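You operate a simulated robot arm through the tools that you are given. There is no shell and no other tool.

Carry out the task below with a simulated robot arm. There is one attempt and no reset: what you move stays moved.

## Task
Finish the take with the green dot key, stop recording, turn the volume low and switch off.
Fine: one stroke; the two notes already recorded stay.
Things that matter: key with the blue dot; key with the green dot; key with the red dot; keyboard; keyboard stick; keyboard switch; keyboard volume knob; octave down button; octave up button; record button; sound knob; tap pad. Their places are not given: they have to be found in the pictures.

Only the result counts: the job must be done as asked and must still hold three seconds after the hand-in. Knocking over, shifting, dropping, spilling or breaking anything else fails it.

## Robot
A 7-joint arm with a two-finger parallel gripper, fixed in place. Base frame: the origin is on the floor under the middle of its stand, x ahead of it, y to its left, z up; the work surface is at about z = 740. Readings come in mm, degrees, newtons and seconds.
It reaches about 1247 mm from its shoulder. Its first joint turns from -132.0 to 132.0 degrees. Payload 3.91 kg.
Tool frame: the origin (TCP) lies between the finger pads and is the grasp point; the fingertips stand 30 mm ahead of it; z points along the fingers, y is the line along which they close. The gripper opens to 110 mm. The fingers are 20 mm wide and 10 mm thick; the gripper's body (48 by 112 mm) begins 55 mm behind the TCP.
Orientation is that of the tool frame in the base frame, as a unit quaternion [w, x, y, z]. With the fingers straight down and closing along the base's y, the tool's x points along the base's -x, its y along +y and its z along -z.

## Interface
- The arm moves only by the tool move_arm. Its argument "steps" is a list of rows, each a list of 7 numbers: the turn, a rotation vector about the tool's x, y, z in degrees, then the shift along the tool's x, y, z in m, then the gripper command, from -1 (fully open) to 1 (shut), values between in proportion. In form: [[rx, ry, rz, x, y, z, fingers], ...]. A call has 1 to 20 rows; each row is the pose to reach, as a shift and turn from the pose commanded when the call began, along the tool's axes at that moment. Rows are played at 5 a second. More than 50 mm and 8.6 degrees between two rows, or a gripper value outside its range, and nothing of the call is played. Where a pose cannot be reached the arm comes as near as it can. A force on the tool above 40 N (or 10 N above the force at the start of the call, whichever is more), or a blocked arm, ends the call early, and 0.2 s more pass. The fingers move at their own pace (about 108 mm/s each) and stop on an object; they squeeze with about 40 N. The grip force told is the motor's: it shows also when the fingers shut on nothing. Time passes only in rows, and 0.2 s behind the last, so rows that repeat a pose let the fingers close. The reply holds the time, the measured pose of the TCP, the force on the tool along the base axes, the opening and the grip force, in the units named above and with some noise, with the torque about the TCP (base axes, N m) and any sound that the robot's microphone picked up.
- Cameras (640 x 400 px; columns grow to the right, rows downward): "scene" is fixed at [49.9, 650.3, 1363]; the picture's right is [0.05, -1.00, 0.00], its down [-0.89, -0.05, -0.45] and it looks along [0.45, 0.02, -0.89] (base axes); focal length 214 px, centre (320, 200). "wrist" rides on the gripper at [72, 17, -103] in the tool frame; the picture's right is [-0.23, 0.97, 0.00], its down [-0.76, -0.18, -0.62] and it looks along [-0.61, -0.14, 0.78] (tool axes); focal length 222 px, centre (320, 200).
- snapshot(camera): a new picture of that camera. No time passes.
- point_at(camera, pixels): for up to 12 pixels [column, row] of the newest picture of that camera ("zoom" is the newest enlarged one), the place [x, y, z] in the base frame of the surface seen there, good to about 2 mm. No time passes.
- zoom(camera, box): a new picture of the part [left, top, right, bottom] of that camera's present view, enlarged. No time passes.
- job_done(): hands the job in; it is judged then, once.

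Open the gripper and draw the arm clear of the work before you hand the job in, unless the task says otherwise.

The tools are called after "Call:" as name(argument=value, ...) on one line, values as JSON. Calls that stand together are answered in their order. move_arm: Moves the arm, as the interface text tells. Its arguments: {"type":"object","properties":{"steps":{"type":"array","items":{"type":"array","items":{"type":"number"}}}},"required":["steps"]} The other tools are called the same way: snapshot (camera) takes a picture; point_at (camera, pixels) gives the place of the surface under pixels of a picture; zoom (camera, box) takes an enlarged picture of a part of a camera's view; job_done () hands the job in.

At the start:

```text
t: 0.0
eef_pos: [303.8, 615.9, 1120.1]
ee_rot: [0.0, 0.0, 1.0, 0.0]
contact_force: [0.6, 0.0, -0.2]
wrist_torque: [0.03, -0.03, 0.04]
grip_width: 109.9
finger_force: 0.1
```

scene: 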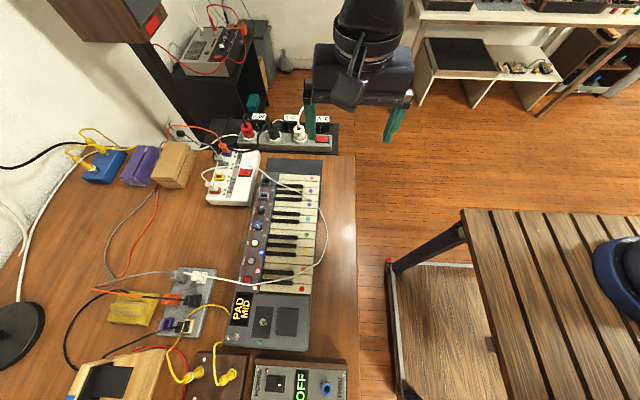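
wrist: 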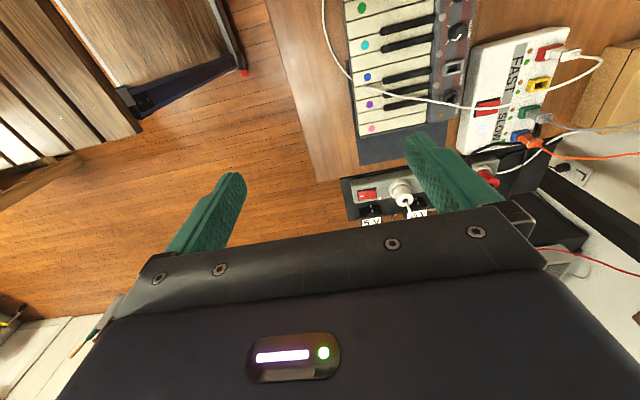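

The keyboard sits around pixels (230-325, 160-350) in the scene picture, with coloured dots on its keys. I zoom in to read its controls.

Call:
zoom(camera="scene", box=[215, 155, 335, 255])

Call:
zoom(camera="scene", box=[215, 250, 335, 355])

Call:
zoom(camera="wrist", box=[320, 0, 640, 200])

```text
4.00 times, centred on (275, 205) of scene
```

zoom: 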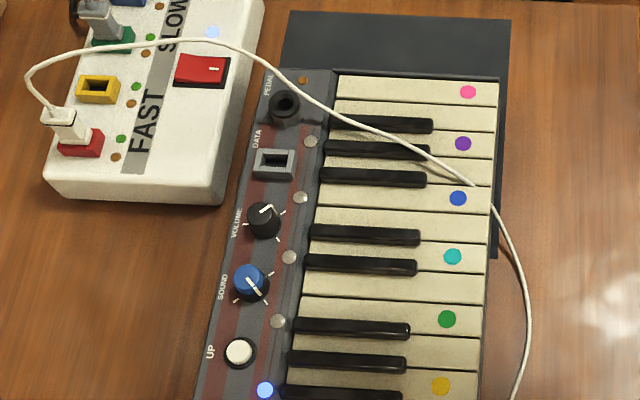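

```text
3.81 times, centred on (275, 302) of scene
```

zoom: 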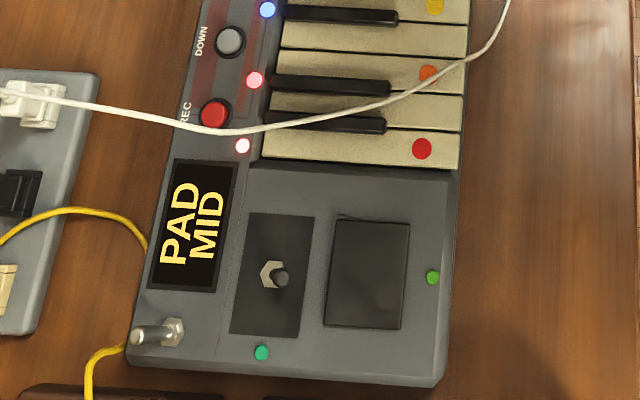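

```text
2.00 times, centred on (480, 100) of wrist
```

zoom: 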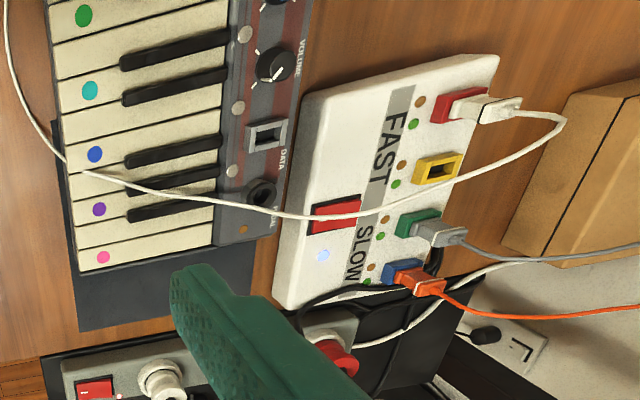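

The display reads "PAD MID"; the volume knob, sound knob, UP, DOWN, REC, stick, pad and a toggle switch at lower left are visible. I measure the places of these parts in the current lower zoom's parent and take tighter zooms.

Call:
zoom(camera="scene", box=[240, 160, 325, 213])

Call:
point_at(camera="scene", pixels=[[309, 219], [307, 235], [310, 204], [311, 192], [265, 210], [261, 226], [259, 243], [252, 260], [248, 280], [243, 338], [263, 323], [290, 322]])

Call:
zoom(camera="scene", box=[235, 195, 325, 250])

Call:
zoom(camera="scene", box=[220, 240, 310, 296])

Call:
zoom(camera="scene", box=[220, 290, 310, 350])

```text
7.53 times, centred on (282, 186) of scene
```

zoom: 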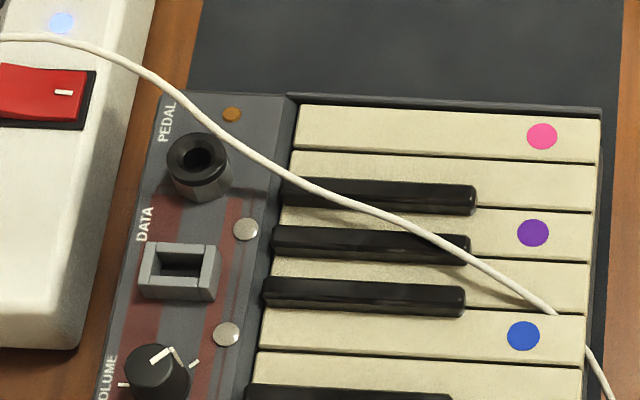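

```text
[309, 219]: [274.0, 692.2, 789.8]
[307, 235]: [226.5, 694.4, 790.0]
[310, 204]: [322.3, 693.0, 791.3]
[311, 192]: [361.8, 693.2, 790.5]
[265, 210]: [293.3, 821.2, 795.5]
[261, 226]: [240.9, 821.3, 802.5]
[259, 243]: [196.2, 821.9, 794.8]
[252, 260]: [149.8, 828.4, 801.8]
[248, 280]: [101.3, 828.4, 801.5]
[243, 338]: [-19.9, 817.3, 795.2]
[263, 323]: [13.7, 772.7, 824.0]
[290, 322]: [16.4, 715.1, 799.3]
```

```text
7.11 times, centred on (280, 222) of scene
```

zoom: 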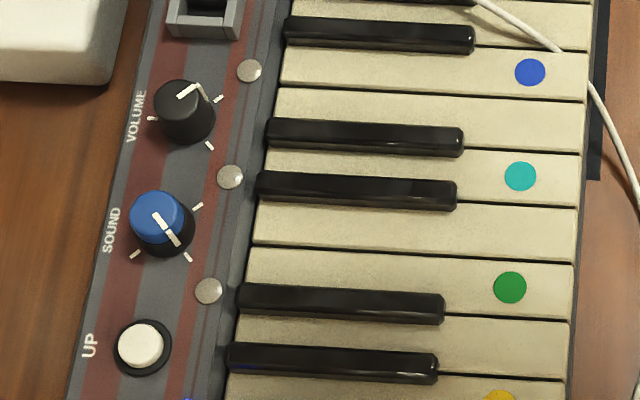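

```text
7.11 times, centred on (265, 268) of scene
```

zoom: 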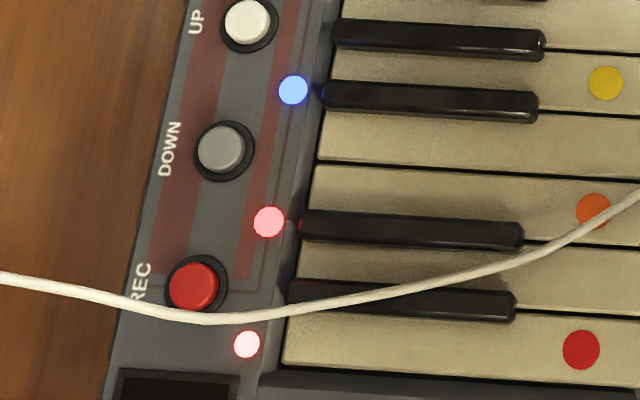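

```text
6.67 times, centred on (265, 320) of scene
```

zoom: 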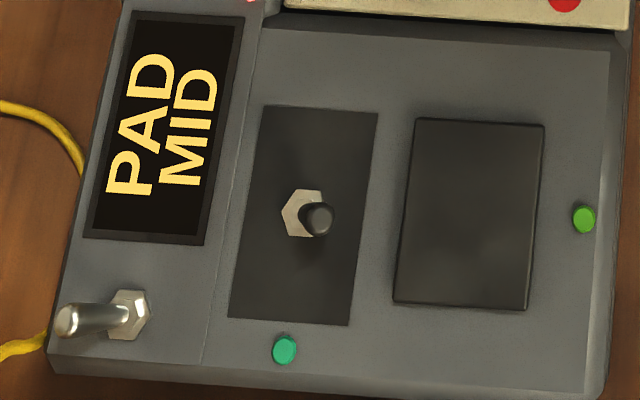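

The green-dot key appears at about (307, 234) → (228, 694, 790), REC at (247, 280) → (101, 829, 801), the switch near (229, 338). I move the hand high and back to look at the panel from close up with the wrist camera.

Call:
move_arm(steps=[[0, 0, 0, 0.027, 0.031, 0.017, -1], [0, 0, 0, 0.054, 0.062, 0.034, -1], [0, 0, 0, 0.081, 0.093, 0.05, -1], [0, 0, 0, 0.108, 0.124, 0.067, -1], [0, 0, 0, 0.135, 0.155, 0.084, -1], [0, 0, 0, 0.164, 0.184, 0.1, -1], [0, 0, 0, 0.164, 0.184, 0.1, -1]])

Call:
snapshot(camera="wrist")

Call:
snapshot(camera="scene")

```text
t: 1.6
eef_pos: [139.6, 798.9, 1018.2]
ee_rot: [0.0, 0.0, 1.0, 0.0]
contact_force: [0.1, -0.3, 0.1]
wrist_torque: [-0.02, -0.02, -0.01]
grip_width: 110.0
finger_force: 0.1
```

```text
taken
```

wrist: 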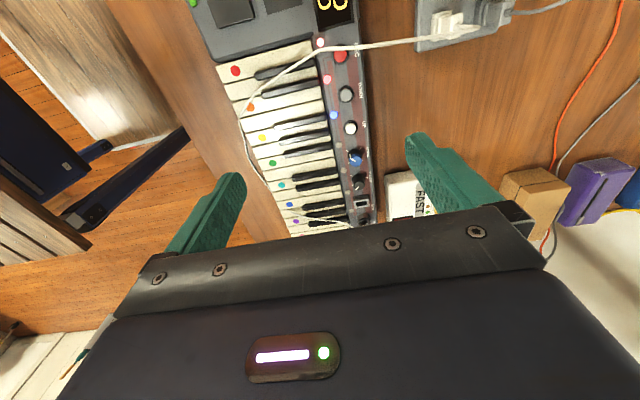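

```text
taken
```

scene: 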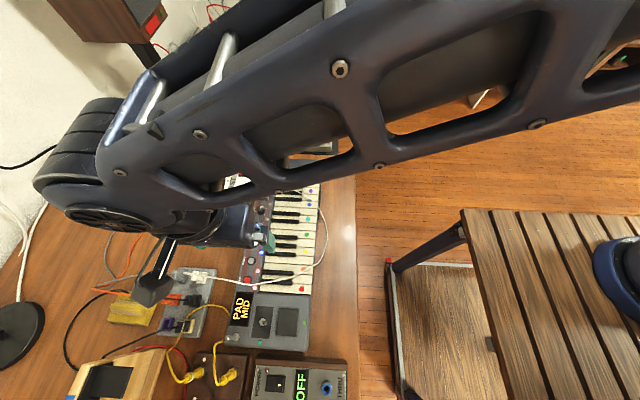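

The wrist view now shows the keyboard panel, with the volume knob near (357, 183), sound knob (356, 158) and REC (341, 57). I zoom there and measure the cable and panel parts.

Call:
zoom(camera="wrist", box=[300, 110, 400, 225])

Call:
zoom(camera="wrist", box=[280, 0, 400, 120])

Call:
point_at(camera="wrist", pixels=[[357, 183], [356, 158], [350, 127], [346, 94], [341, 57], [400, 42], [370, 46], [350, 48], [320, 50], [290, 68], [272, 163], [235, 71]])

Call:
zoom(camera="scene", box=[220, 250, 330, 320])

```text
3.48 times, centred on (350, 168) of wrist
```

zoom: 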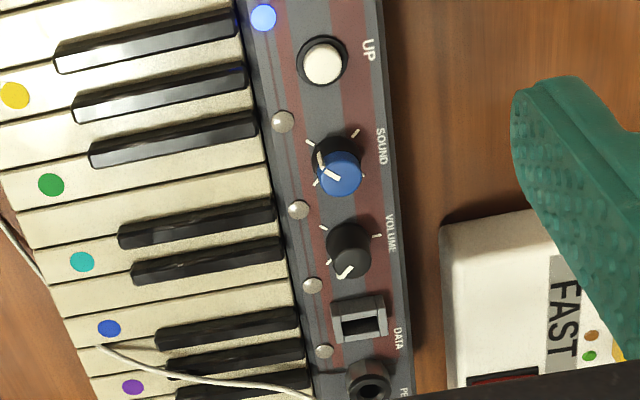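

```text
3.33 times, centred on (340, 60) of wrist
```

zoom: 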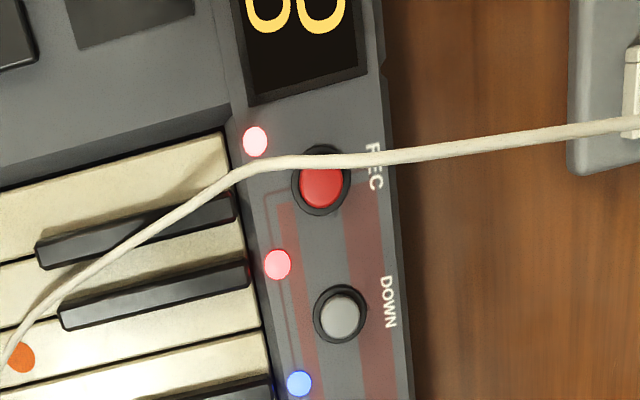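

```text
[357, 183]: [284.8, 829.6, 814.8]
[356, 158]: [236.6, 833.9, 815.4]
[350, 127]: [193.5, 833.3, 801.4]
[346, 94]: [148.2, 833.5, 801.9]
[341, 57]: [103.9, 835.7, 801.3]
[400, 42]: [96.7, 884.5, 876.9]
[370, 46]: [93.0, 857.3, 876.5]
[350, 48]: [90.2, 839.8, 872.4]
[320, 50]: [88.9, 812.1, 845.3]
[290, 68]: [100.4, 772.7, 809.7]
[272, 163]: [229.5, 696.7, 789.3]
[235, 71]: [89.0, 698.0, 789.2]
```

```text
5.71 times, centred on (275, 285) of scene
```

zoom: 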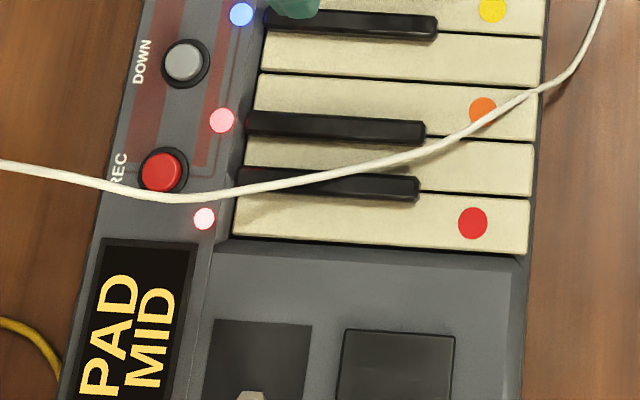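

The cable hangs well above the REC button (z about 872 at x 90), so I'll have to lean the hand away from it; the volume pointer appears toward (+x, −y), the high tick. I move farther back to inspect the toggle switch and the display end.

Call:
move_arm(steps=[[0, 0, 0, 0.042, 0.006, 0, -1], [0, 0, 0, 0.084, 0.012, 0, -1], [0, 0, 0, 0.126, 0.018, 0, -1], [0, 0, 0, 0.168, 0.024, 0, -1], [0, 0, 0, 0.21, 0.03, 0, -1], [0, 0, 0, 0.25, 0.036, 0, -1], [0, 0, 0, 0.29, 0.04, 0, -1], [0, 0, 0, 0.29, 0.04, 0, -1]])

Call:
snapshot(camera="wrist")

Call:
snapshot(camera="scene")

```text
t: 3.4
eef_pos: [-149.7, 839.1, 1018.7]
ee_rot: [0.0, 0.0, 1.0, 0.0]
contact_force: [0.3, 0.5, -0.2]
wrist_torque: [0.04, 0.01, -0.01]
grip_width: 110.0
finger_force: 0.0
```

```text
taken
```

wrist: 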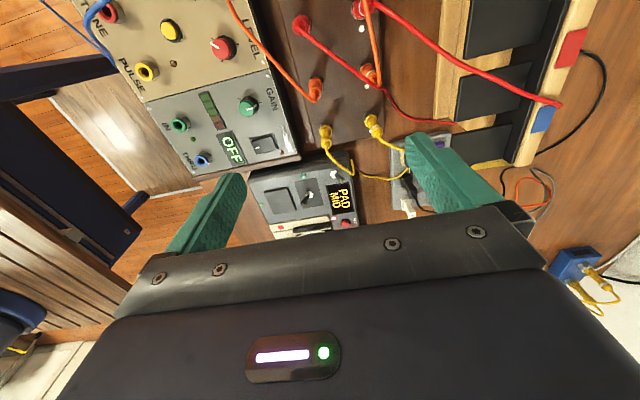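

```text
taken
```

scene: 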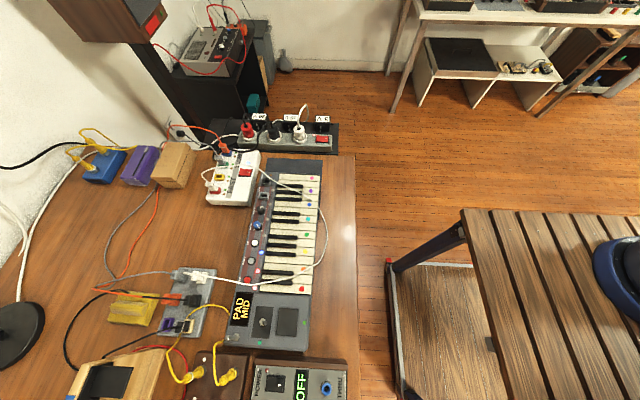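

The keyboard's switch end is around (330, 165) in this wrist view, next to patch boxes with yellow plugs. I zoom there.

Call:
zoom(camera="wrist", box=[240, 120, 400, 240])

Call:
zoom(camera="wrist", box=[305, 130, 365, 180])

Call:
zoom(camera="scene", box=[200, 315, 270, 360])

Call:
point_at(camera="scene", pixels=[[227, 338], [230, 338], [233, 338], [236, 337], [318, 205], [324, 219], [327, 232], [324, 252], [310, 268], [200, 360], [225, 315], [205, 306]])

```text
3.33 times, centred on (320, 180) of wrist
```

zoom: 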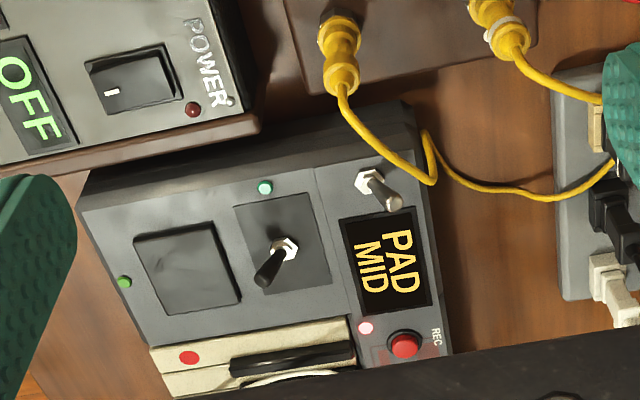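

```text
8.00 times, centred on (335, 155) of wrist
```

zoom: 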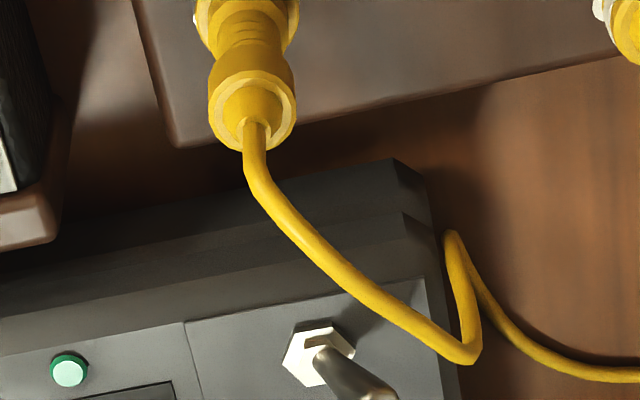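

```text
8.89 times, centred on (235, 338) of scene
```

zoom: 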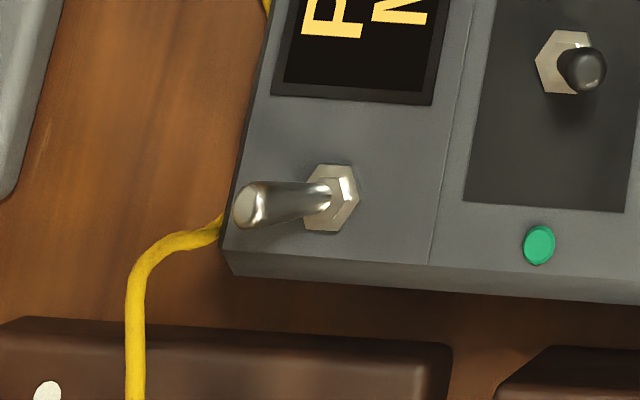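

```text
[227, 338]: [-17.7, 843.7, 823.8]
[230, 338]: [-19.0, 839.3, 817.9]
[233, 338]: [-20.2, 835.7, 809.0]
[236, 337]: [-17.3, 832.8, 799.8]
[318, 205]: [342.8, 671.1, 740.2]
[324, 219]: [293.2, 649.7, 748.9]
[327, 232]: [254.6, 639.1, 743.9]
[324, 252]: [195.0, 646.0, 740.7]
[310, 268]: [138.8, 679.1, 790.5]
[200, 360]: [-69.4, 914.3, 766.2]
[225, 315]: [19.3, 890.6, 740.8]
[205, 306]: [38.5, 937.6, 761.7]
```

The toggle leans toward +y (tip near (-18, 844, 824), base (-19, 832, 798)), so off should be toward −y. I check the heights of the white cable over the upper keys and of the yellow cable beside the switch.

Call:
point_at(camera="scene", pixels=[[260, 170.5], [270, 178.5], [277, 183], [283, 186], [289, 189.5], [295, 192], [303, 196.5], [310, 200], [315.5, 233], [297, 237], [313, 221], [300, 217]])

Call:
point_at(camera="wrist", pixels=[[327, 149], [331, 157], [336.25, 163.5], [345, 170], [353.5, 173.5], [353.5, 165], [351.9, 160.5], [360, 170], [370, 177], [333, 168], [340, 178], [357, 135]])

```text
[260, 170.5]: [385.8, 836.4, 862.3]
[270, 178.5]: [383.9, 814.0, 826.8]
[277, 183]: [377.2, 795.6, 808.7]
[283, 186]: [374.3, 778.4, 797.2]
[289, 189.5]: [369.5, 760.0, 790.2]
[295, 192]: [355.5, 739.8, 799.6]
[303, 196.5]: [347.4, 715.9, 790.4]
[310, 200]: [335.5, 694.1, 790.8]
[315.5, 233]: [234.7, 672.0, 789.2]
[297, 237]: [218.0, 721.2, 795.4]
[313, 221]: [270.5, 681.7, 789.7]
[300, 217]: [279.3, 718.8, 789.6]
```

```text
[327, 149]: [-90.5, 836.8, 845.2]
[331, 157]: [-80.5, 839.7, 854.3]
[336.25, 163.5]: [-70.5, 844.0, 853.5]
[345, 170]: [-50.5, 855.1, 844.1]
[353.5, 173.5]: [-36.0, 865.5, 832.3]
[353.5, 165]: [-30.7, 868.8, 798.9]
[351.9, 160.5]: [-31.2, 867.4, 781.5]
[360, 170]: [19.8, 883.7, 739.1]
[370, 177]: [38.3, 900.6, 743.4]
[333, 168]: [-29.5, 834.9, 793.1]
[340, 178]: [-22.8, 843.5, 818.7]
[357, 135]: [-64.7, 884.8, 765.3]
```

The yellow cable passes close to the switch (about (-36, 865, 832)), which I'll avoid later. Now I go to above the green-dot key at (228, 690), closing the fingers and leaning the hand 30° so only one narrow fingertip edge meets the key.

Call:
move_arm(steps=[[0, 3.3, 0, -0.043, -0.017, 0.006, 1], [0, 6.6, 0, -0.086, -0.034, 0.013, 1], [0, 10, 0, -0.129, -0.05, 0.019, 1], [0, 13.3, 0, -0.172, -0.067, 0.026, 1], [0, 16.6, 0, -0.215, -0.084, 0.032, 1], [0, 20, 0, -0.258, -0.101, 0.039, 1], [0, 23.3, 0, -0.301, -0.117, 0.046, 1], [0, 26.6, 0, -0.344, -0.134, 0.052, 1], [0, 30, 0, -0.388, -0.151, 0.059, 1], [0, 30, 0, -0.388, -0.151, 0.059, 1]])

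Call:
snapshot(camera="wrist")

Call:
snapshot(camera="scene")

```text
t: 5.6
eef_pos: [238.4, 689.0, 960.4]
ee_rot: [-0.26, -0.001, 0.966, -0.001]
contact_force: [-0.8, -0.1, 0.3]
wrist_torque: [0.0, -0.01, 0.01]
grip_width: 0.0
finger_force: 38.1
```

```text
taken
```

wrist: 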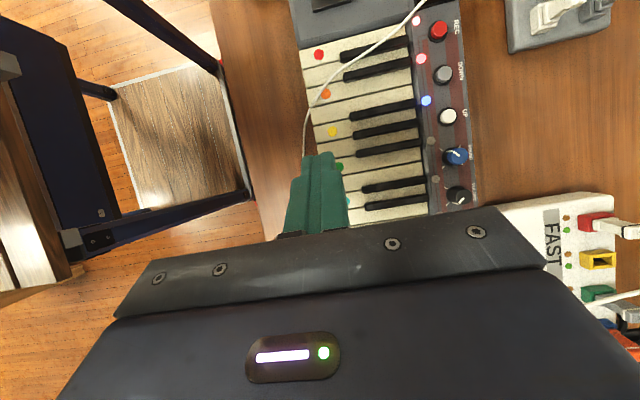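

```text
taken
```

scene: 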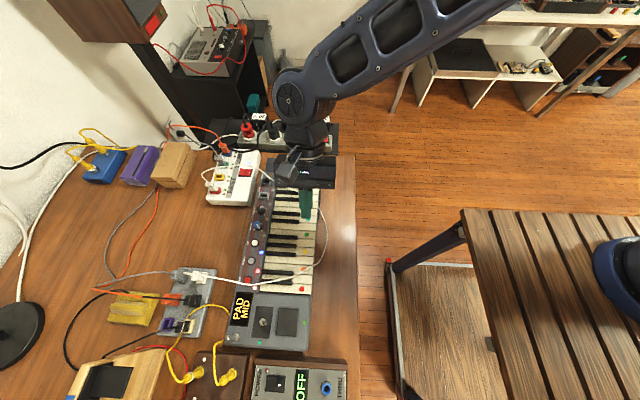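

The closed fingers hang above the green key. I descend straight by 105 mm to about 34 mm above the key and look again.

Call:
move_arm(steps=[[0, 0, 0, -0.0175, 0, 0.0303, 1], [0, 0, 0, -0.035, 0, 0.0606, 1], [0, 0, 0, -0.0525, 0, 0.0909, 1], [0, 0, 0, -0.0525, 0, 0.0909, 1]])

Call:
zoom(camera="wrist", box=[240, 60, 440, 240])

Call:
zoom(camera="scene", box=[260, 170, 350, 260])

```text
t: 6.6
eef_pos: [238.0, 688.0, 854.6]
ee_rot: [-0.259, 0.0, 0.966, 0.0]
contact_force: [0.0, 0.0, -1.0]
wrist_torque: [-0.01, -0.01, 0.01]
grip_width: 0.0
finger_force: 38.0
```

```text
2.22 times, centred on (340, 150) of wrist
```

zoom: 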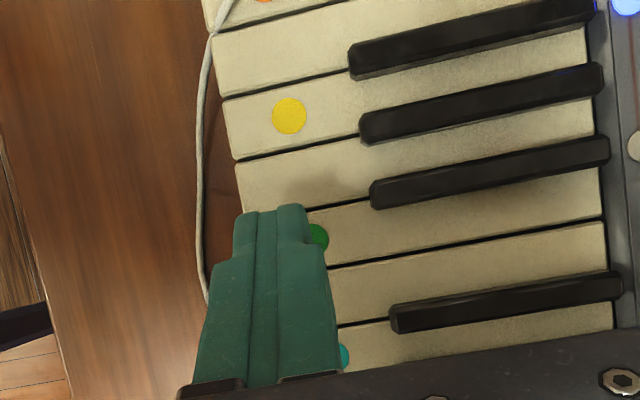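

```text
4.44 times, centred on (305, 215) of scene
```

zoom: 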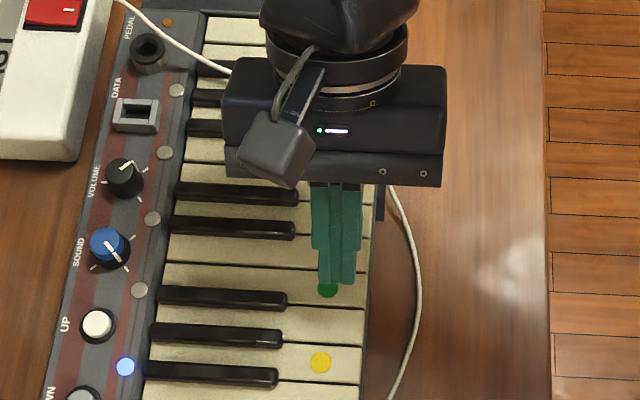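

The fingers line up over the green key. I check the real fingertip position against the key with a few points in the zoomed scene picture.

Call:
point_at(camera="zoom", pixels=[[327, 279], [345, 279], [320, 265], [352, 265], [337, 282], [328, 291], [335, 270]])

```text
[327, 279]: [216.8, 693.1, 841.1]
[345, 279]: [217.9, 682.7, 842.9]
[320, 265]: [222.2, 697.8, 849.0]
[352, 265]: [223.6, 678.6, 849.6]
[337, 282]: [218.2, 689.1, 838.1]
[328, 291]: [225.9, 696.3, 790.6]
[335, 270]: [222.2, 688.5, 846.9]
```

The measured tip matches the model: the contact edge is at about x 232, 34 mm above the key. I go down to it and press in slowly by a few mm.

Call:
move_arm(steps=[[0, 0, 0, -0.0065, 0, 0.01126, 1], [0, 0, 0, -0.013, 0, 0.02252, 1], [0, 0, 0, -0.015, 0, 0.02598, 1], [0, 0, 0, -0.016, 0, 0.02771, 1], [0, 0, 0, -0.017, 0, 0.02944, 1], [0, 0, 0, -0.018, 0, 0.03118, 1]])

Call:
zoom(camera="scene", box=[240, 190, 330, 280])

```text
t: 8.0
eef_pos: [239.2, 688.3, 819.8]
ee_rot: [-0.259, 0.001, 0.966, 0.0]
contact_force: [0.7, 0.9, -0.5]
wrist_torque: [0.0, 0.0, 0.01]
grip_width: 0.3
finger_force: 37.6
```

```text
4.44 times, centred on (285, 235) of scene
```

zoom: 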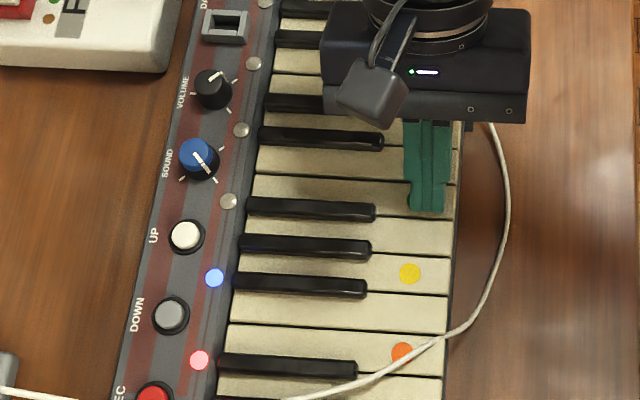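

No force or sound yet; the tip is right at the key's surface. I continue down in 1.5 mm steps.

Call:
move_arm(steps=[[0, 0, 0, -0.00075, 0, 0.0013, 1], [0, 0, 0, -0.0015, 0, 0.0026, 1], [0, 0, 0, -0.00225, 0, 0.0039, 1], [0, 0, 0, -0.003, 0, 0.0052, 1]])

Call:
zoom(camera="scene", box=[260, 200, 330, 260])

```text
t: 9.0
eef_pos: [237.8, 688.3, 813.5]
ee_rot: [-0.259, 0.0, 0.966, 0.0]
contact_force: [0.7, 0.4, 2.2]
wrist_torque: [-0.01, -0.02, -0.01]
grip_width: 0.1
finger_force: 38.0
heard: click
```

```text
6.67 times, centred on (295, 230) of scene
```

zoom: 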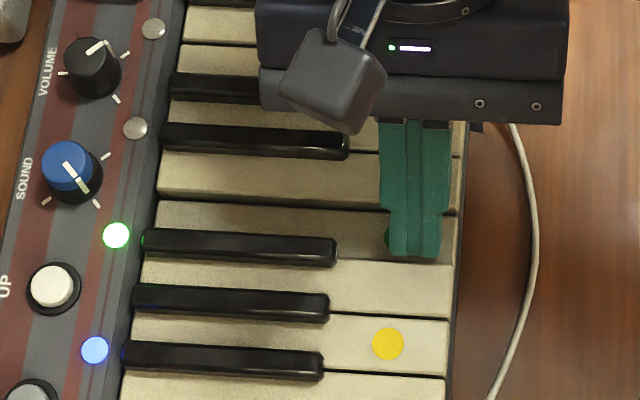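

A click was heard and the third lamp at zoom (116, 235) is now green: the stroke has registered. I lift straight up off the key.

Call:
move_arm(steps=[[0, 0, 0, 0.005, 0, -0.00866, 1], [0, 0, 0, 0.02, 0, -0.03464, 1], [0, 0, 0, 0.04, 0, -0.06928, 1], [0, 0, 0, 0.06, 0, -0.1039, 1], [0, 0, 0, 0.06, 0, -0.1039, 1]])

Call:
snapshot(camera="wrist")

Call:
zoom(camera="scene", box=[220, 190, 340, 350])

Call:
zoom(camera="wrist", box=[340, 0, 500, 120])

```text
t: 10.2
eef_pos: [238.2, 689.0, 934.9]
ee_rot: [-0.259, 0.0, 0.966, 0.0]
contact_force: [0.3, -0.4, -1.1]
wrist_torque: [0.0, -0.01, 0.01]
grip_width: 0.2
finger_force: 38.3
```

```text
taken
```

wrist: 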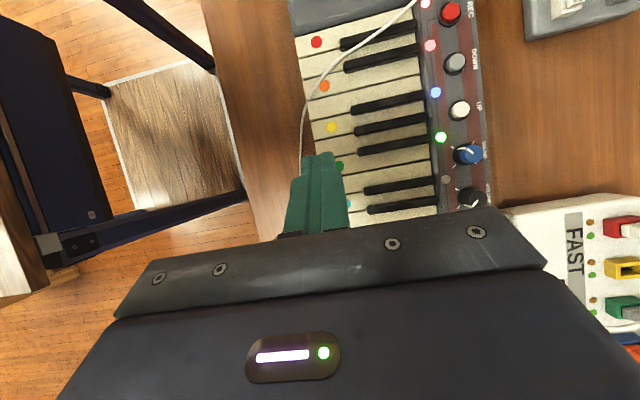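

```text
2.50 times, centred on (280, 270) of scene
```

zoom: 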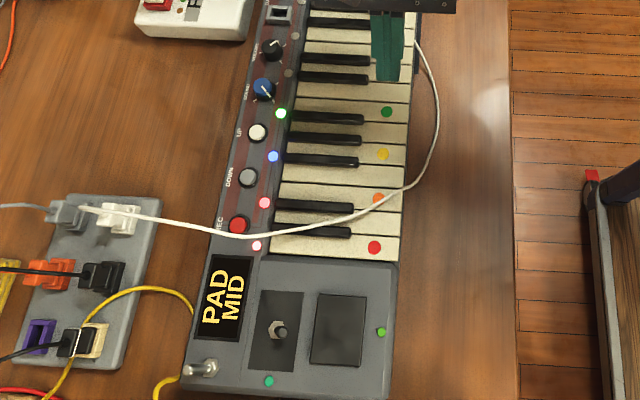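

```text
3.33 times, centred on (420, 60) of wrist
```

zoom: 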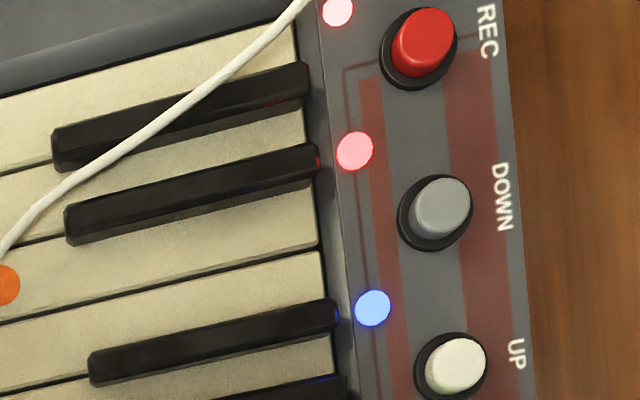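

Lamps now show red, blue, green after the recording lamp, and the hand is clear. I measure REC precisely (zoom (425, 38)) before moving to it.

Call:
point_at(camera="zoom", pixels=[[425, 35], [400, 38], [448, 38], [422, 12], [425, 65], [385, 75], [443, 200], [420, 205], [467, 205], [280, 25], [160, 120]])

Call:
move_arm(steps=[[0, 0, 0, 0.0146, 0.0355, 0.0157, 1], [0, 0, 0, 0.0293, 0.071, 0.0313, 1], [0, 0, 0, 0.0439, 0.1065, 0.047, 1], [0, 0, 0, 0.0585, 0.142, 0.0627, 1], [0, 0, 0, 0.0585, 0.142, 0.0627, 1]])

Call:
snapshot(camera="wrist")

Call:
zoom(camera="scene", box=[200, 210, 320, 310])

```text
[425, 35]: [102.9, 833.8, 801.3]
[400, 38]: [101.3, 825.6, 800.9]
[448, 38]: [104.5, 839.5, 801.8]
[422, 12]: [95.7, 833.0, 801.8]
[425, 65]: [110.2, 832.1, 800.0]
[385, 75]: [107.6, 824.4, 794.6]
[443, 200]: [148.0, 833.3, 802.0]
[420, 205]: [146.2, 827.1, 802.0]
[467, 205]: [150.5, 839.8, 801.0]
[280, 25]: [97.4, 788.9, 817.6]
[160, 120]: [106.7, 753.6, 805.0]
```

```text
t: 11.4
eef_pos: [156.7, 831.2, 908.6]
ee_rot: [-0.259, 0.0, 0.966, 0.0]
contact_force: [0.0, 0.1, -0.2]
wrist_torque: [0.02, -0.04, -0.01]
grip_width: 0.0
finger_force: 37.4
```

```text
taken
```

wrist: 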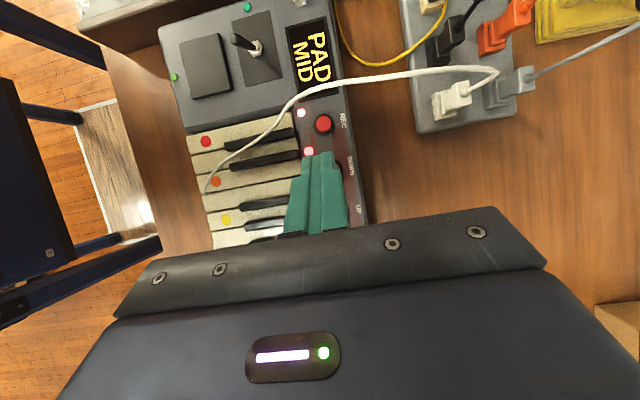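

```text
4.00 times, centred on (260, 260) of scene
```

zoom: 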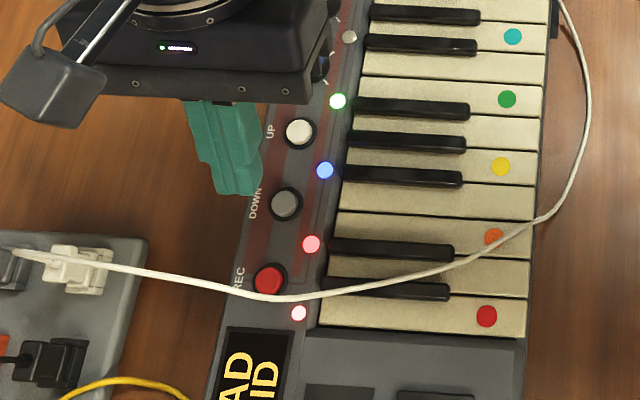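

REC's cap is centred at (103, 832.5, 801) with radius 7, and the fingers are at its +x side clear of the cable. I slide in along the leaning finger direction to about 7 mm short of it.

Call:
move_arm(steps=[[0, 0, 0, 0, 0.001, 0.025, 1], [0, 0, 0, 0, 0.001, 0.05, 1], [0, 0, 0, 0, 0.001, 0.07, 1], [0, 0, 0, 0, 0.001, 0.08, 1], [0, 0, 0, 0, 0.001, 0.08, 1]])

Call:
zoom(camera="wrist", box=[220, 60, 420, 240])

Call:
zoom(camera="scene", box=[200, 230, 300, 310])

```text
t: 12.6
eef_pos: [116.6, 832.0, 838.7]
ee_rot: [-0.259, 0.0, 0.966, -0.001]
contact_force: [0.0, -0.4, 0.1]
wrist_torque: [-0.03, 0.02, -0.01]
grip_width: 0.2
finger_force: 37.7
```

```text
2.22 times, centred on (320, 150) of wrist
```

zoom: 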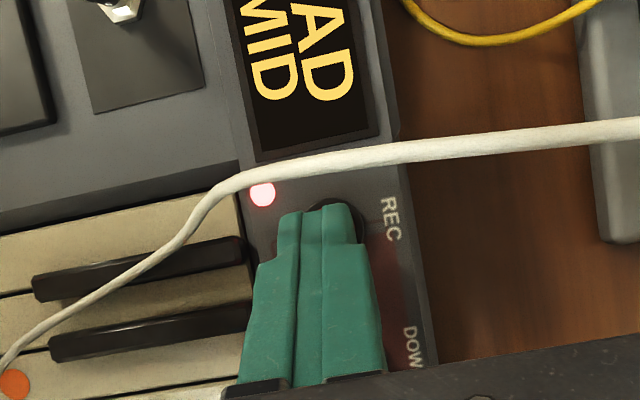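

```text
5.00 times, centred on (250, 270) of scene
```

zoom: 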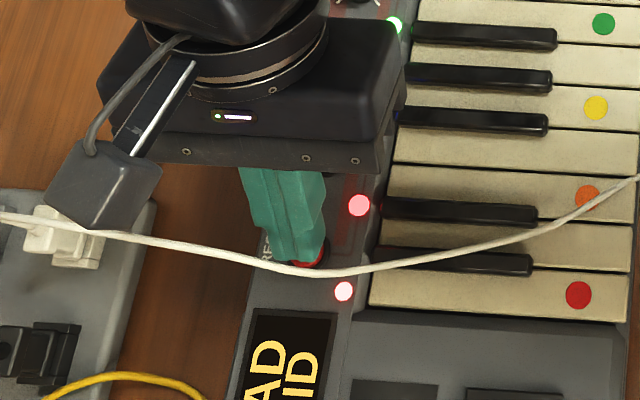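

Aligned over the cap and clear of the cable. I press in small steps along the finger axis.

Call:
move_arm(steps=[[0, 0, 0, 0, 0, 0.004, 1], [0, 0, 0, 0, 0, 0.006, 1], [0, 0, 0, 0, 0, 0.0075, 1], [0, 0, 0, 0, 0, 0.009, 1]])

Call:
zoom(camera="scene", box=[200, 230, 300, 310])

```text
t: 13.6
eef_pos: [112.0, 831.7, 830.9]
ee_rot: [-0.258, 0.0, 0.966, 0.0]
contact_force: [1.0, 0.4, 1.3]
wrist_torque: [0.0, 0.01, -0.02]
grip_width: 0.0
finger_force: 38.0
heard: click
```

```text
5.00 times, centred on (250, 270) of scene
```

zoom: 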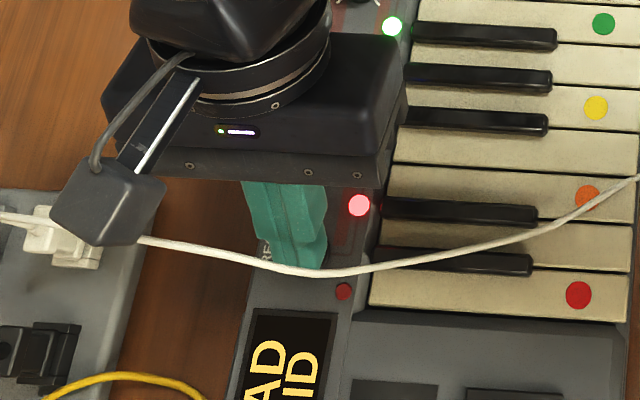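

A click, and the recording lamp at zoom (343, 291) has gone dark: recording stopped. I withdraw along the same line.

Call:
move_arm(steps=[[0, 0, 0, 0, 0, -0.01, 1], [0, 0, 0, 0, 0, -0.04, 1], [0, 0, 0, 0, 0, -0.08, 1], [0, 0, 0, 0, 0, -0.12, 1], [0, 0, 0, 0, 0, -0.12, 1]])

Call:
zoom(camera="scene", box=[215, 190, 335, 350])

Call:
snapshot(camera="wrist")

```text
t: 14.8
eef_pos: [172.6, 832.4, 935.0]
ee_rot: [-0.259, 0.0, 0.966, 0.001]
contact_force: [-0.3, 0.3, 0.1]
wrist_torque: [0.0, -0.01, 0.0]
grip_width: 0.2
finger_force: 37.5
```

```text
2.50 times, centred on (275, 270) of scene
```

zoom: 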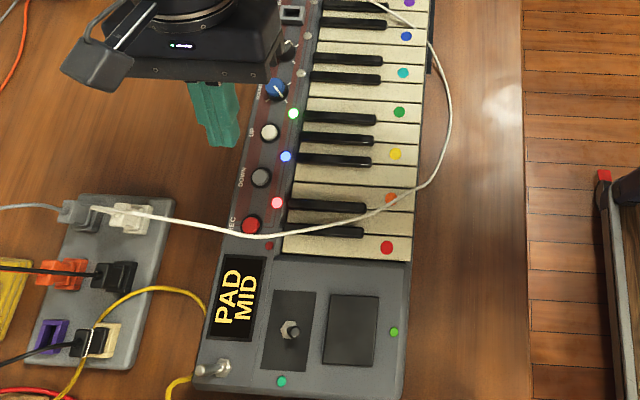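

```text
taken
```

wrist: 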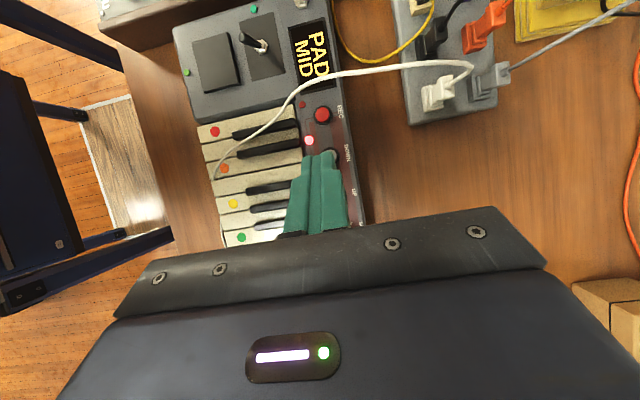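

The three note lamps (red, blue, green) remain lit and the record lamp is dark. I straighten the hand and open the fingers to view the volume knob from close by.

Call:
move_arm(steps=[[0, -7.5, 0, 0, 0, 0, -1], [0, -15, 0, 0, 0, 0, -1], [0, -22.5, 0, 0, 0, 0, -1], [0, -30, 0, 0, 0, 0, -1], [0, -30, 0, 0, 0, 0, -1], [0, -30, 0, 0, 0, 0, -1]])

Call:
snapshot(camera="wrist")

Call:
zoom(camera="wrist", box=[270, 130, 400, 230])

```text
t: 16.2
eef_pos: [172.2, 830.7, 934.5]
ee_rot: [0.0, -0.001, 1.0, 0.001]
contact_force: [0.1, -0.1, -0.4]
wrist_torque: [-0.02, -0.01, 0.03]
grip_width: 110.2
finger_force: 0.2
```

```text
taken
```

wrist: 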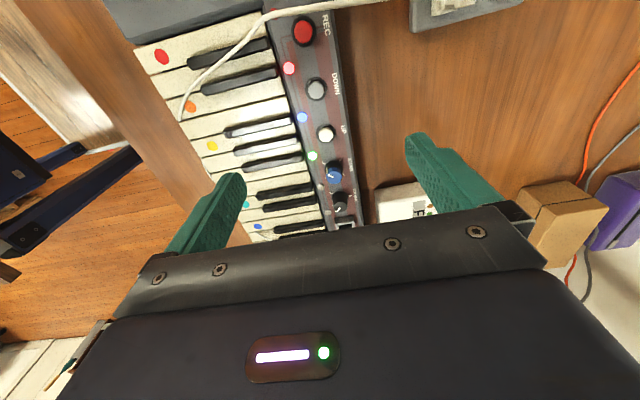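

```text
4.00 times, centred on (335, 180) of wrist
```

zoom: 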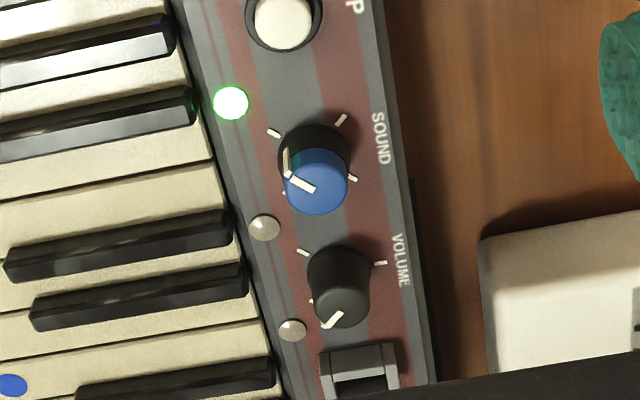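

Now the volume knob is clear: ticks at zoom (303, 253), (380, 263) and one half hidden at (312, 302), with the pointer toward (323, 327). I measure these and the neighbours.

Call:
point_at(camera="zoom", pixels=[[342, 303], [324, 326], [342, 313], [303, 253], [380, 263], [311, 302], [318, 300], [366, 300], [343, 284], [342, 326], [360, 355], [325, 360]])

Call:
zoom(camera="wrist", box=[300, 170, 370, 230])

Call:
zoom(camera="scene", box=[230, 160, 310, 240])

```text
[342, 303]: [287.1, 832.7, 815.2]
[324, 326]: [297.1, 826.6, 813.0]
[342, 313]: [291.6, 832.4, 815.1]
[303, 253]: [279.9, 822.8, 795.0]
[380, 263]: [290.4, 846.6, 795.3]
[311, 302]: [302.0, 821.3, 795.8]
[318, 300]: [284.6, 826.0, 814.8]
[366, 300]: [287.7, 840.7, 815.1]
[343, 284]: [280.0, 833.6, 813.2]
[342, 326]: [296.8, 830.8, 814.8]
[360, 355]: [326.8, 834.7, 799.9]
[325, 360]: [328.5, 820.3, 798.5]
```

```text
6.67 times, centred on (335, 200) of wrist
```

zoom: 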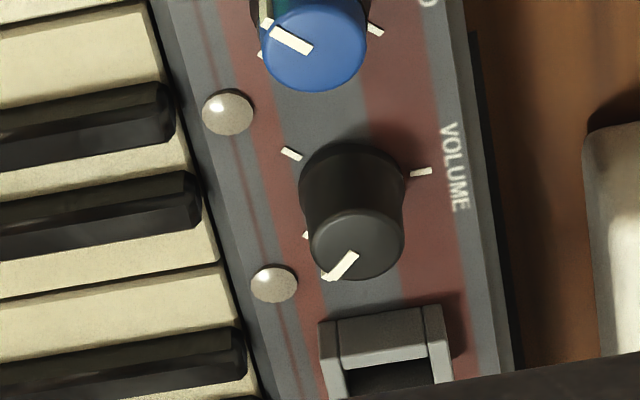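

```text
5.00 times, centred on (270, 200) of scene
```

zoom: 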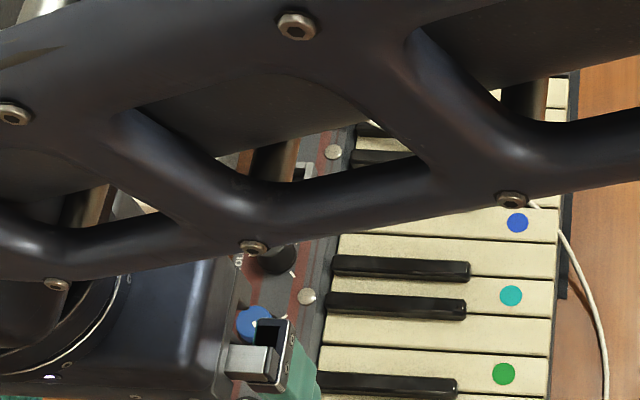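

The newest zoom is the blocked scene view, so I take the wrist zoom again and measure the knob's rim and ticks carefully.

Call:
zoom(camera="wrist", box=[300, 170, 370, 230])

Call:
point_at(camera="zoom", pixels=[[315, 240], [400, 238], [358, 211], [355, 276], [358, 243], [291, 153], [421, 172], [306, 236], [385, 320], [325, 330], [430, 310], [440, 350]])

```text
6.67 times, centred on (335, 200) of wrist
```

zoom: 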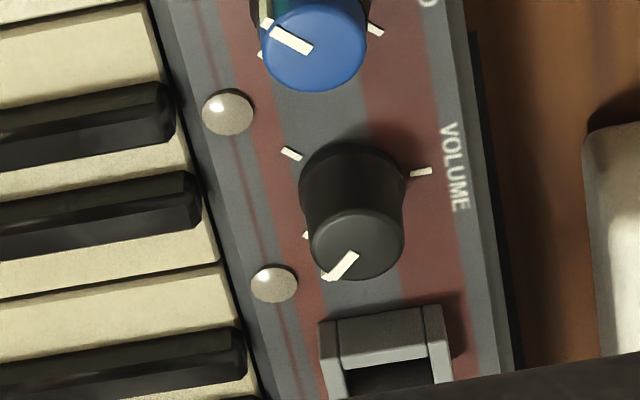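

```text
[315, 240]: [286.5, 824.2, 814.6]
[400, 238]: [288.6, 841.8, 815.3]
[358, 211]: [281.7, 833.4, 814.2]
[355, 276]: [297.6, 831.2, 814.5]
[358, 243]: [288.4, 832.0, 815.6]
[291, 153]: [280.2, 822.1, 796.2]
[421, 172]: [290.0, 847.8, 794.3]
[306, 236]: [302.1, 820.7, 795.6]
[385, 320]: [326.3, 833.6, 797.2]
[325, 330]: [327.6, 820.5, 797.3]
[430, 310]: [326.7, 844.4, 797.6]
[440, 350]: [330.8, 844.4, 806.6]
```

The knob centre is about (289.8, 832.8), top z 815; ticks lie at −45° (high, where the pointer is), 90° and 225° (low), so it needs 270° counter-clockwise seen from above. I move above it with the hand pre-turned clockwise by 67.5° and fingers opened to about 32 mm.

Call:
move_arm(steps=[[0, 0, 8.4, -0.0147, 0.0003, 0.003, 0.418], [0, 0, 16.9, -0.0294, 0.0005, 0.006, 0.418], [0, 0, 25.3, -0.0441, 0.0008, 0.009, 0.418], [0, 0, 33.75, -0.0588, 0.0011, 0.012, 0.418], [0, 0, 42.2, -0.0735, 0.0013, 0.015, 0.418], [0, 0, 50.6, -0.0882, 0.0016, 0.018, 0.418], [0, 0, 59.1, -0.1029, 0.0018, 0.021, 0.418], [0, 0, 67.5, -0.1176, 0.0021, 0.024, 0.418], [0, 0, 67.5, -0.1176, 0.0021, 0.024, 0.418]])

Call:
snapshot(camera="wrist")

Call:
zoom(camera="scene", box=[220, 150, 320, 250])

```text
t: 18.2
eef_pos: [290.0, 832.5, 911.1]
ee_rot: [-0.001, 0.555, 0.832, -0.001]
contact_force: [-0.2, -0.3, 0.1]
wrist_torque: [0.0, -0.01, 0.01]
grip_width: 31.7
finger_force: 0.0
```

```text
taken
```

wrist: 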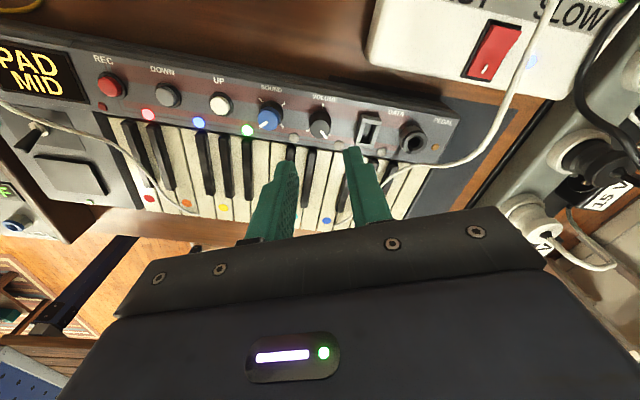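

```text
4.00 times, centred on (270, 200) of scene
```

zoom: 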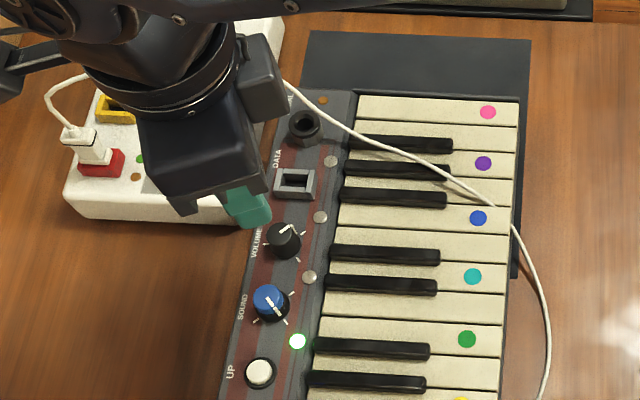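

The hand is directly above the knob at (290, 832.5). I check the height and place of the white cable near the power strip before descending.

Call:
point_at(camera="zoom", pixels=[[48, 105], [50, 92], [65, 82], [85, 76], [290, 88], [320, 114], [85, 145], [150, 190], [282, 240], [285, 228], [296, 175], [296, 195]])

```text
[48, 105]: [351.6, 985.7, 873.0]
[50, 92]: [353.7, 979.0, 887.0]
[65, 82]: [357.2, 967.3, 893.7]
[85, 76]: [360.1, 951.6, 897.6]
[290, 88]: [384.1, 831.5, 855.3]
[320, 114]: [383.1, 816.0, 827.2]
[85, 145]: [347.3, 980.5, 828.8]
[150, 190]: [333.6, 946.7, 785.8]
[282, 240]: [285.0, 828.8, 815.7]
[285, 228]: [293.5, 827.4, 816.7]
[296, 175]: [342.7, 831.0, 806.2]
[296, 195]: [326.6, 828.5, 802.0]
```

The cable stays at x ≥ 350 there, clear of the hand. I measure the knob's rim again from this different viewpoint to refine its centre.

Call:
zoom(camera="wrist", box=[285, 95, 355, 155])

```text
6.67 times, centred on (320, 125) of wrist
```

zoom: 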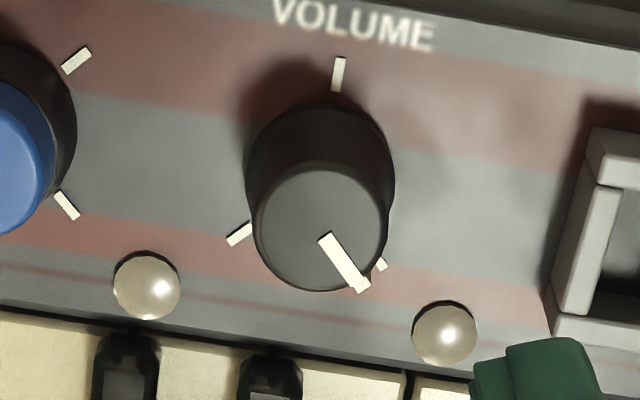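

This view shows it clearly: pointer on the right-hand tick (high), low tick on the left. I measure the rim and ticks here.

Call:
point_at(camera="zoom", pixels=[[263, 228], [380, 228], [322, 174], [318, 284], [321, 228], [340, 75], [238, 234], [383, 264], [600, 170], [555, 300], [147, 285], [443, 333]])

```text
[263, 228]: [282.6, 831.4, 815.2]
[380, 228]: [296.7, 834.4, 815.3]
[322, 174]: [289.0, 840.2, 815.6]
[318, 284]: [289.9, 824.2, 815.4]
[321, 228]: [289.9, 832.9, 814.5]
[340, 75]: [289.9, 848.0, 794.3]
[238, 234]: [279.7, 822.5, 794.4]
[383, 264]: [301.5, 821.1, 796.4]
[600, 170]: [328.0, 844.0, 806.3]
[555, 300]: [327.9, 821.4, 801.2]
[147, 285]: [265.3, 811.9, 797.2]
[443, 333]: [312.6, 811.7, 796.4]
```

The knob centre is (289.7, 832.5), matching the hand's position. I lower so the fingertips reach z ≈ 803 around the knob, still open.

Call:
move_arm(steps=[[0, 0, 0, 0, 0, 0.025, 0.418], [0, 0, 0, 0, 0, 0.05, 0.418], [0, 0, 0, 0, 0, 0.065, 0.418], [0, 0, 0, 0, 0, 0.073, 0.418], [0, 0, 0, 0, 0, 0.078, 0.418], [0, 0, 0, 0, 0, 0.078, 0.418]])

Call:
zoom(camera="wrist", box=[220, 80, 420, 240])

Call:
zoom(camera="scene", box=[225, 170, 305, 240])

```text
t: 19.6
eef_pos: [289.1, 833.1, 832.8]
ee_rot: [0.0, 0.555, 0.832, 0.0]
contact_force: [-0.8, -0.3, 0.5]
wrist_torque: [-0.04, 0.0, -0.02]
grip_width: 32.2
finger_force: 0.0
```

```text
2.50 times, centred on (320, 160) of wrist
```

zoom: 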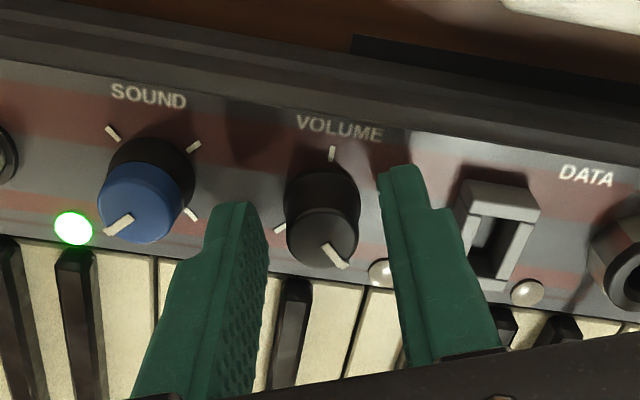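

```text
5.71 times, centred on (265, 205) of scene
```

zoom: 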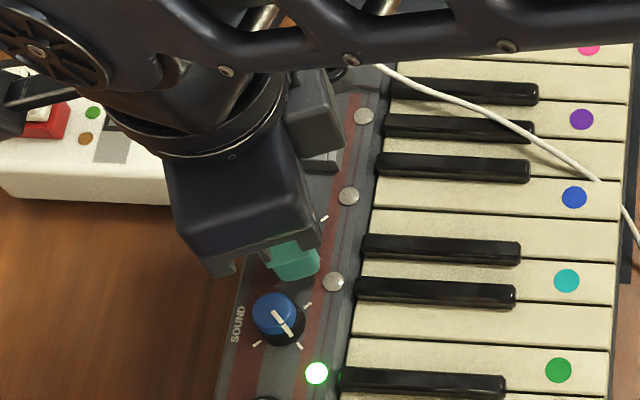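

The fingers straddle the knob. I close gently in stages and read the side force to check the centring.

Call:
move_arm(steps=[[0, 0, 0, 0, 0, 0, 0.52], [0, 0, 0, 0, 0, 0, 0.58], [0, 0, 0, 0, 0, 0, 0.62], [0, 0, 0, 0, 0, 0, 0.65]])

Call:
zoom(camera="wrist", box=[220, 80, 420, 240])

```text
t: 20.6
eef_pos: [288.6, 833.7, 833.0]
ee_rot: [0.0, 0.555, 0.832, -0.001]
contact_force: [0.7, -0.2, 0.2]
wrist_torque: [0.02, -0.01, 0.02]
grip_width: 19.2
finger_force: 0.1
```

```text
2.50 times, centred on (320, 160) of wrist
```

zoom: 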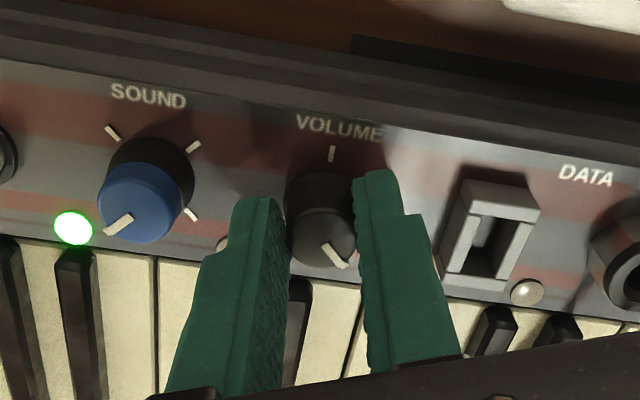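

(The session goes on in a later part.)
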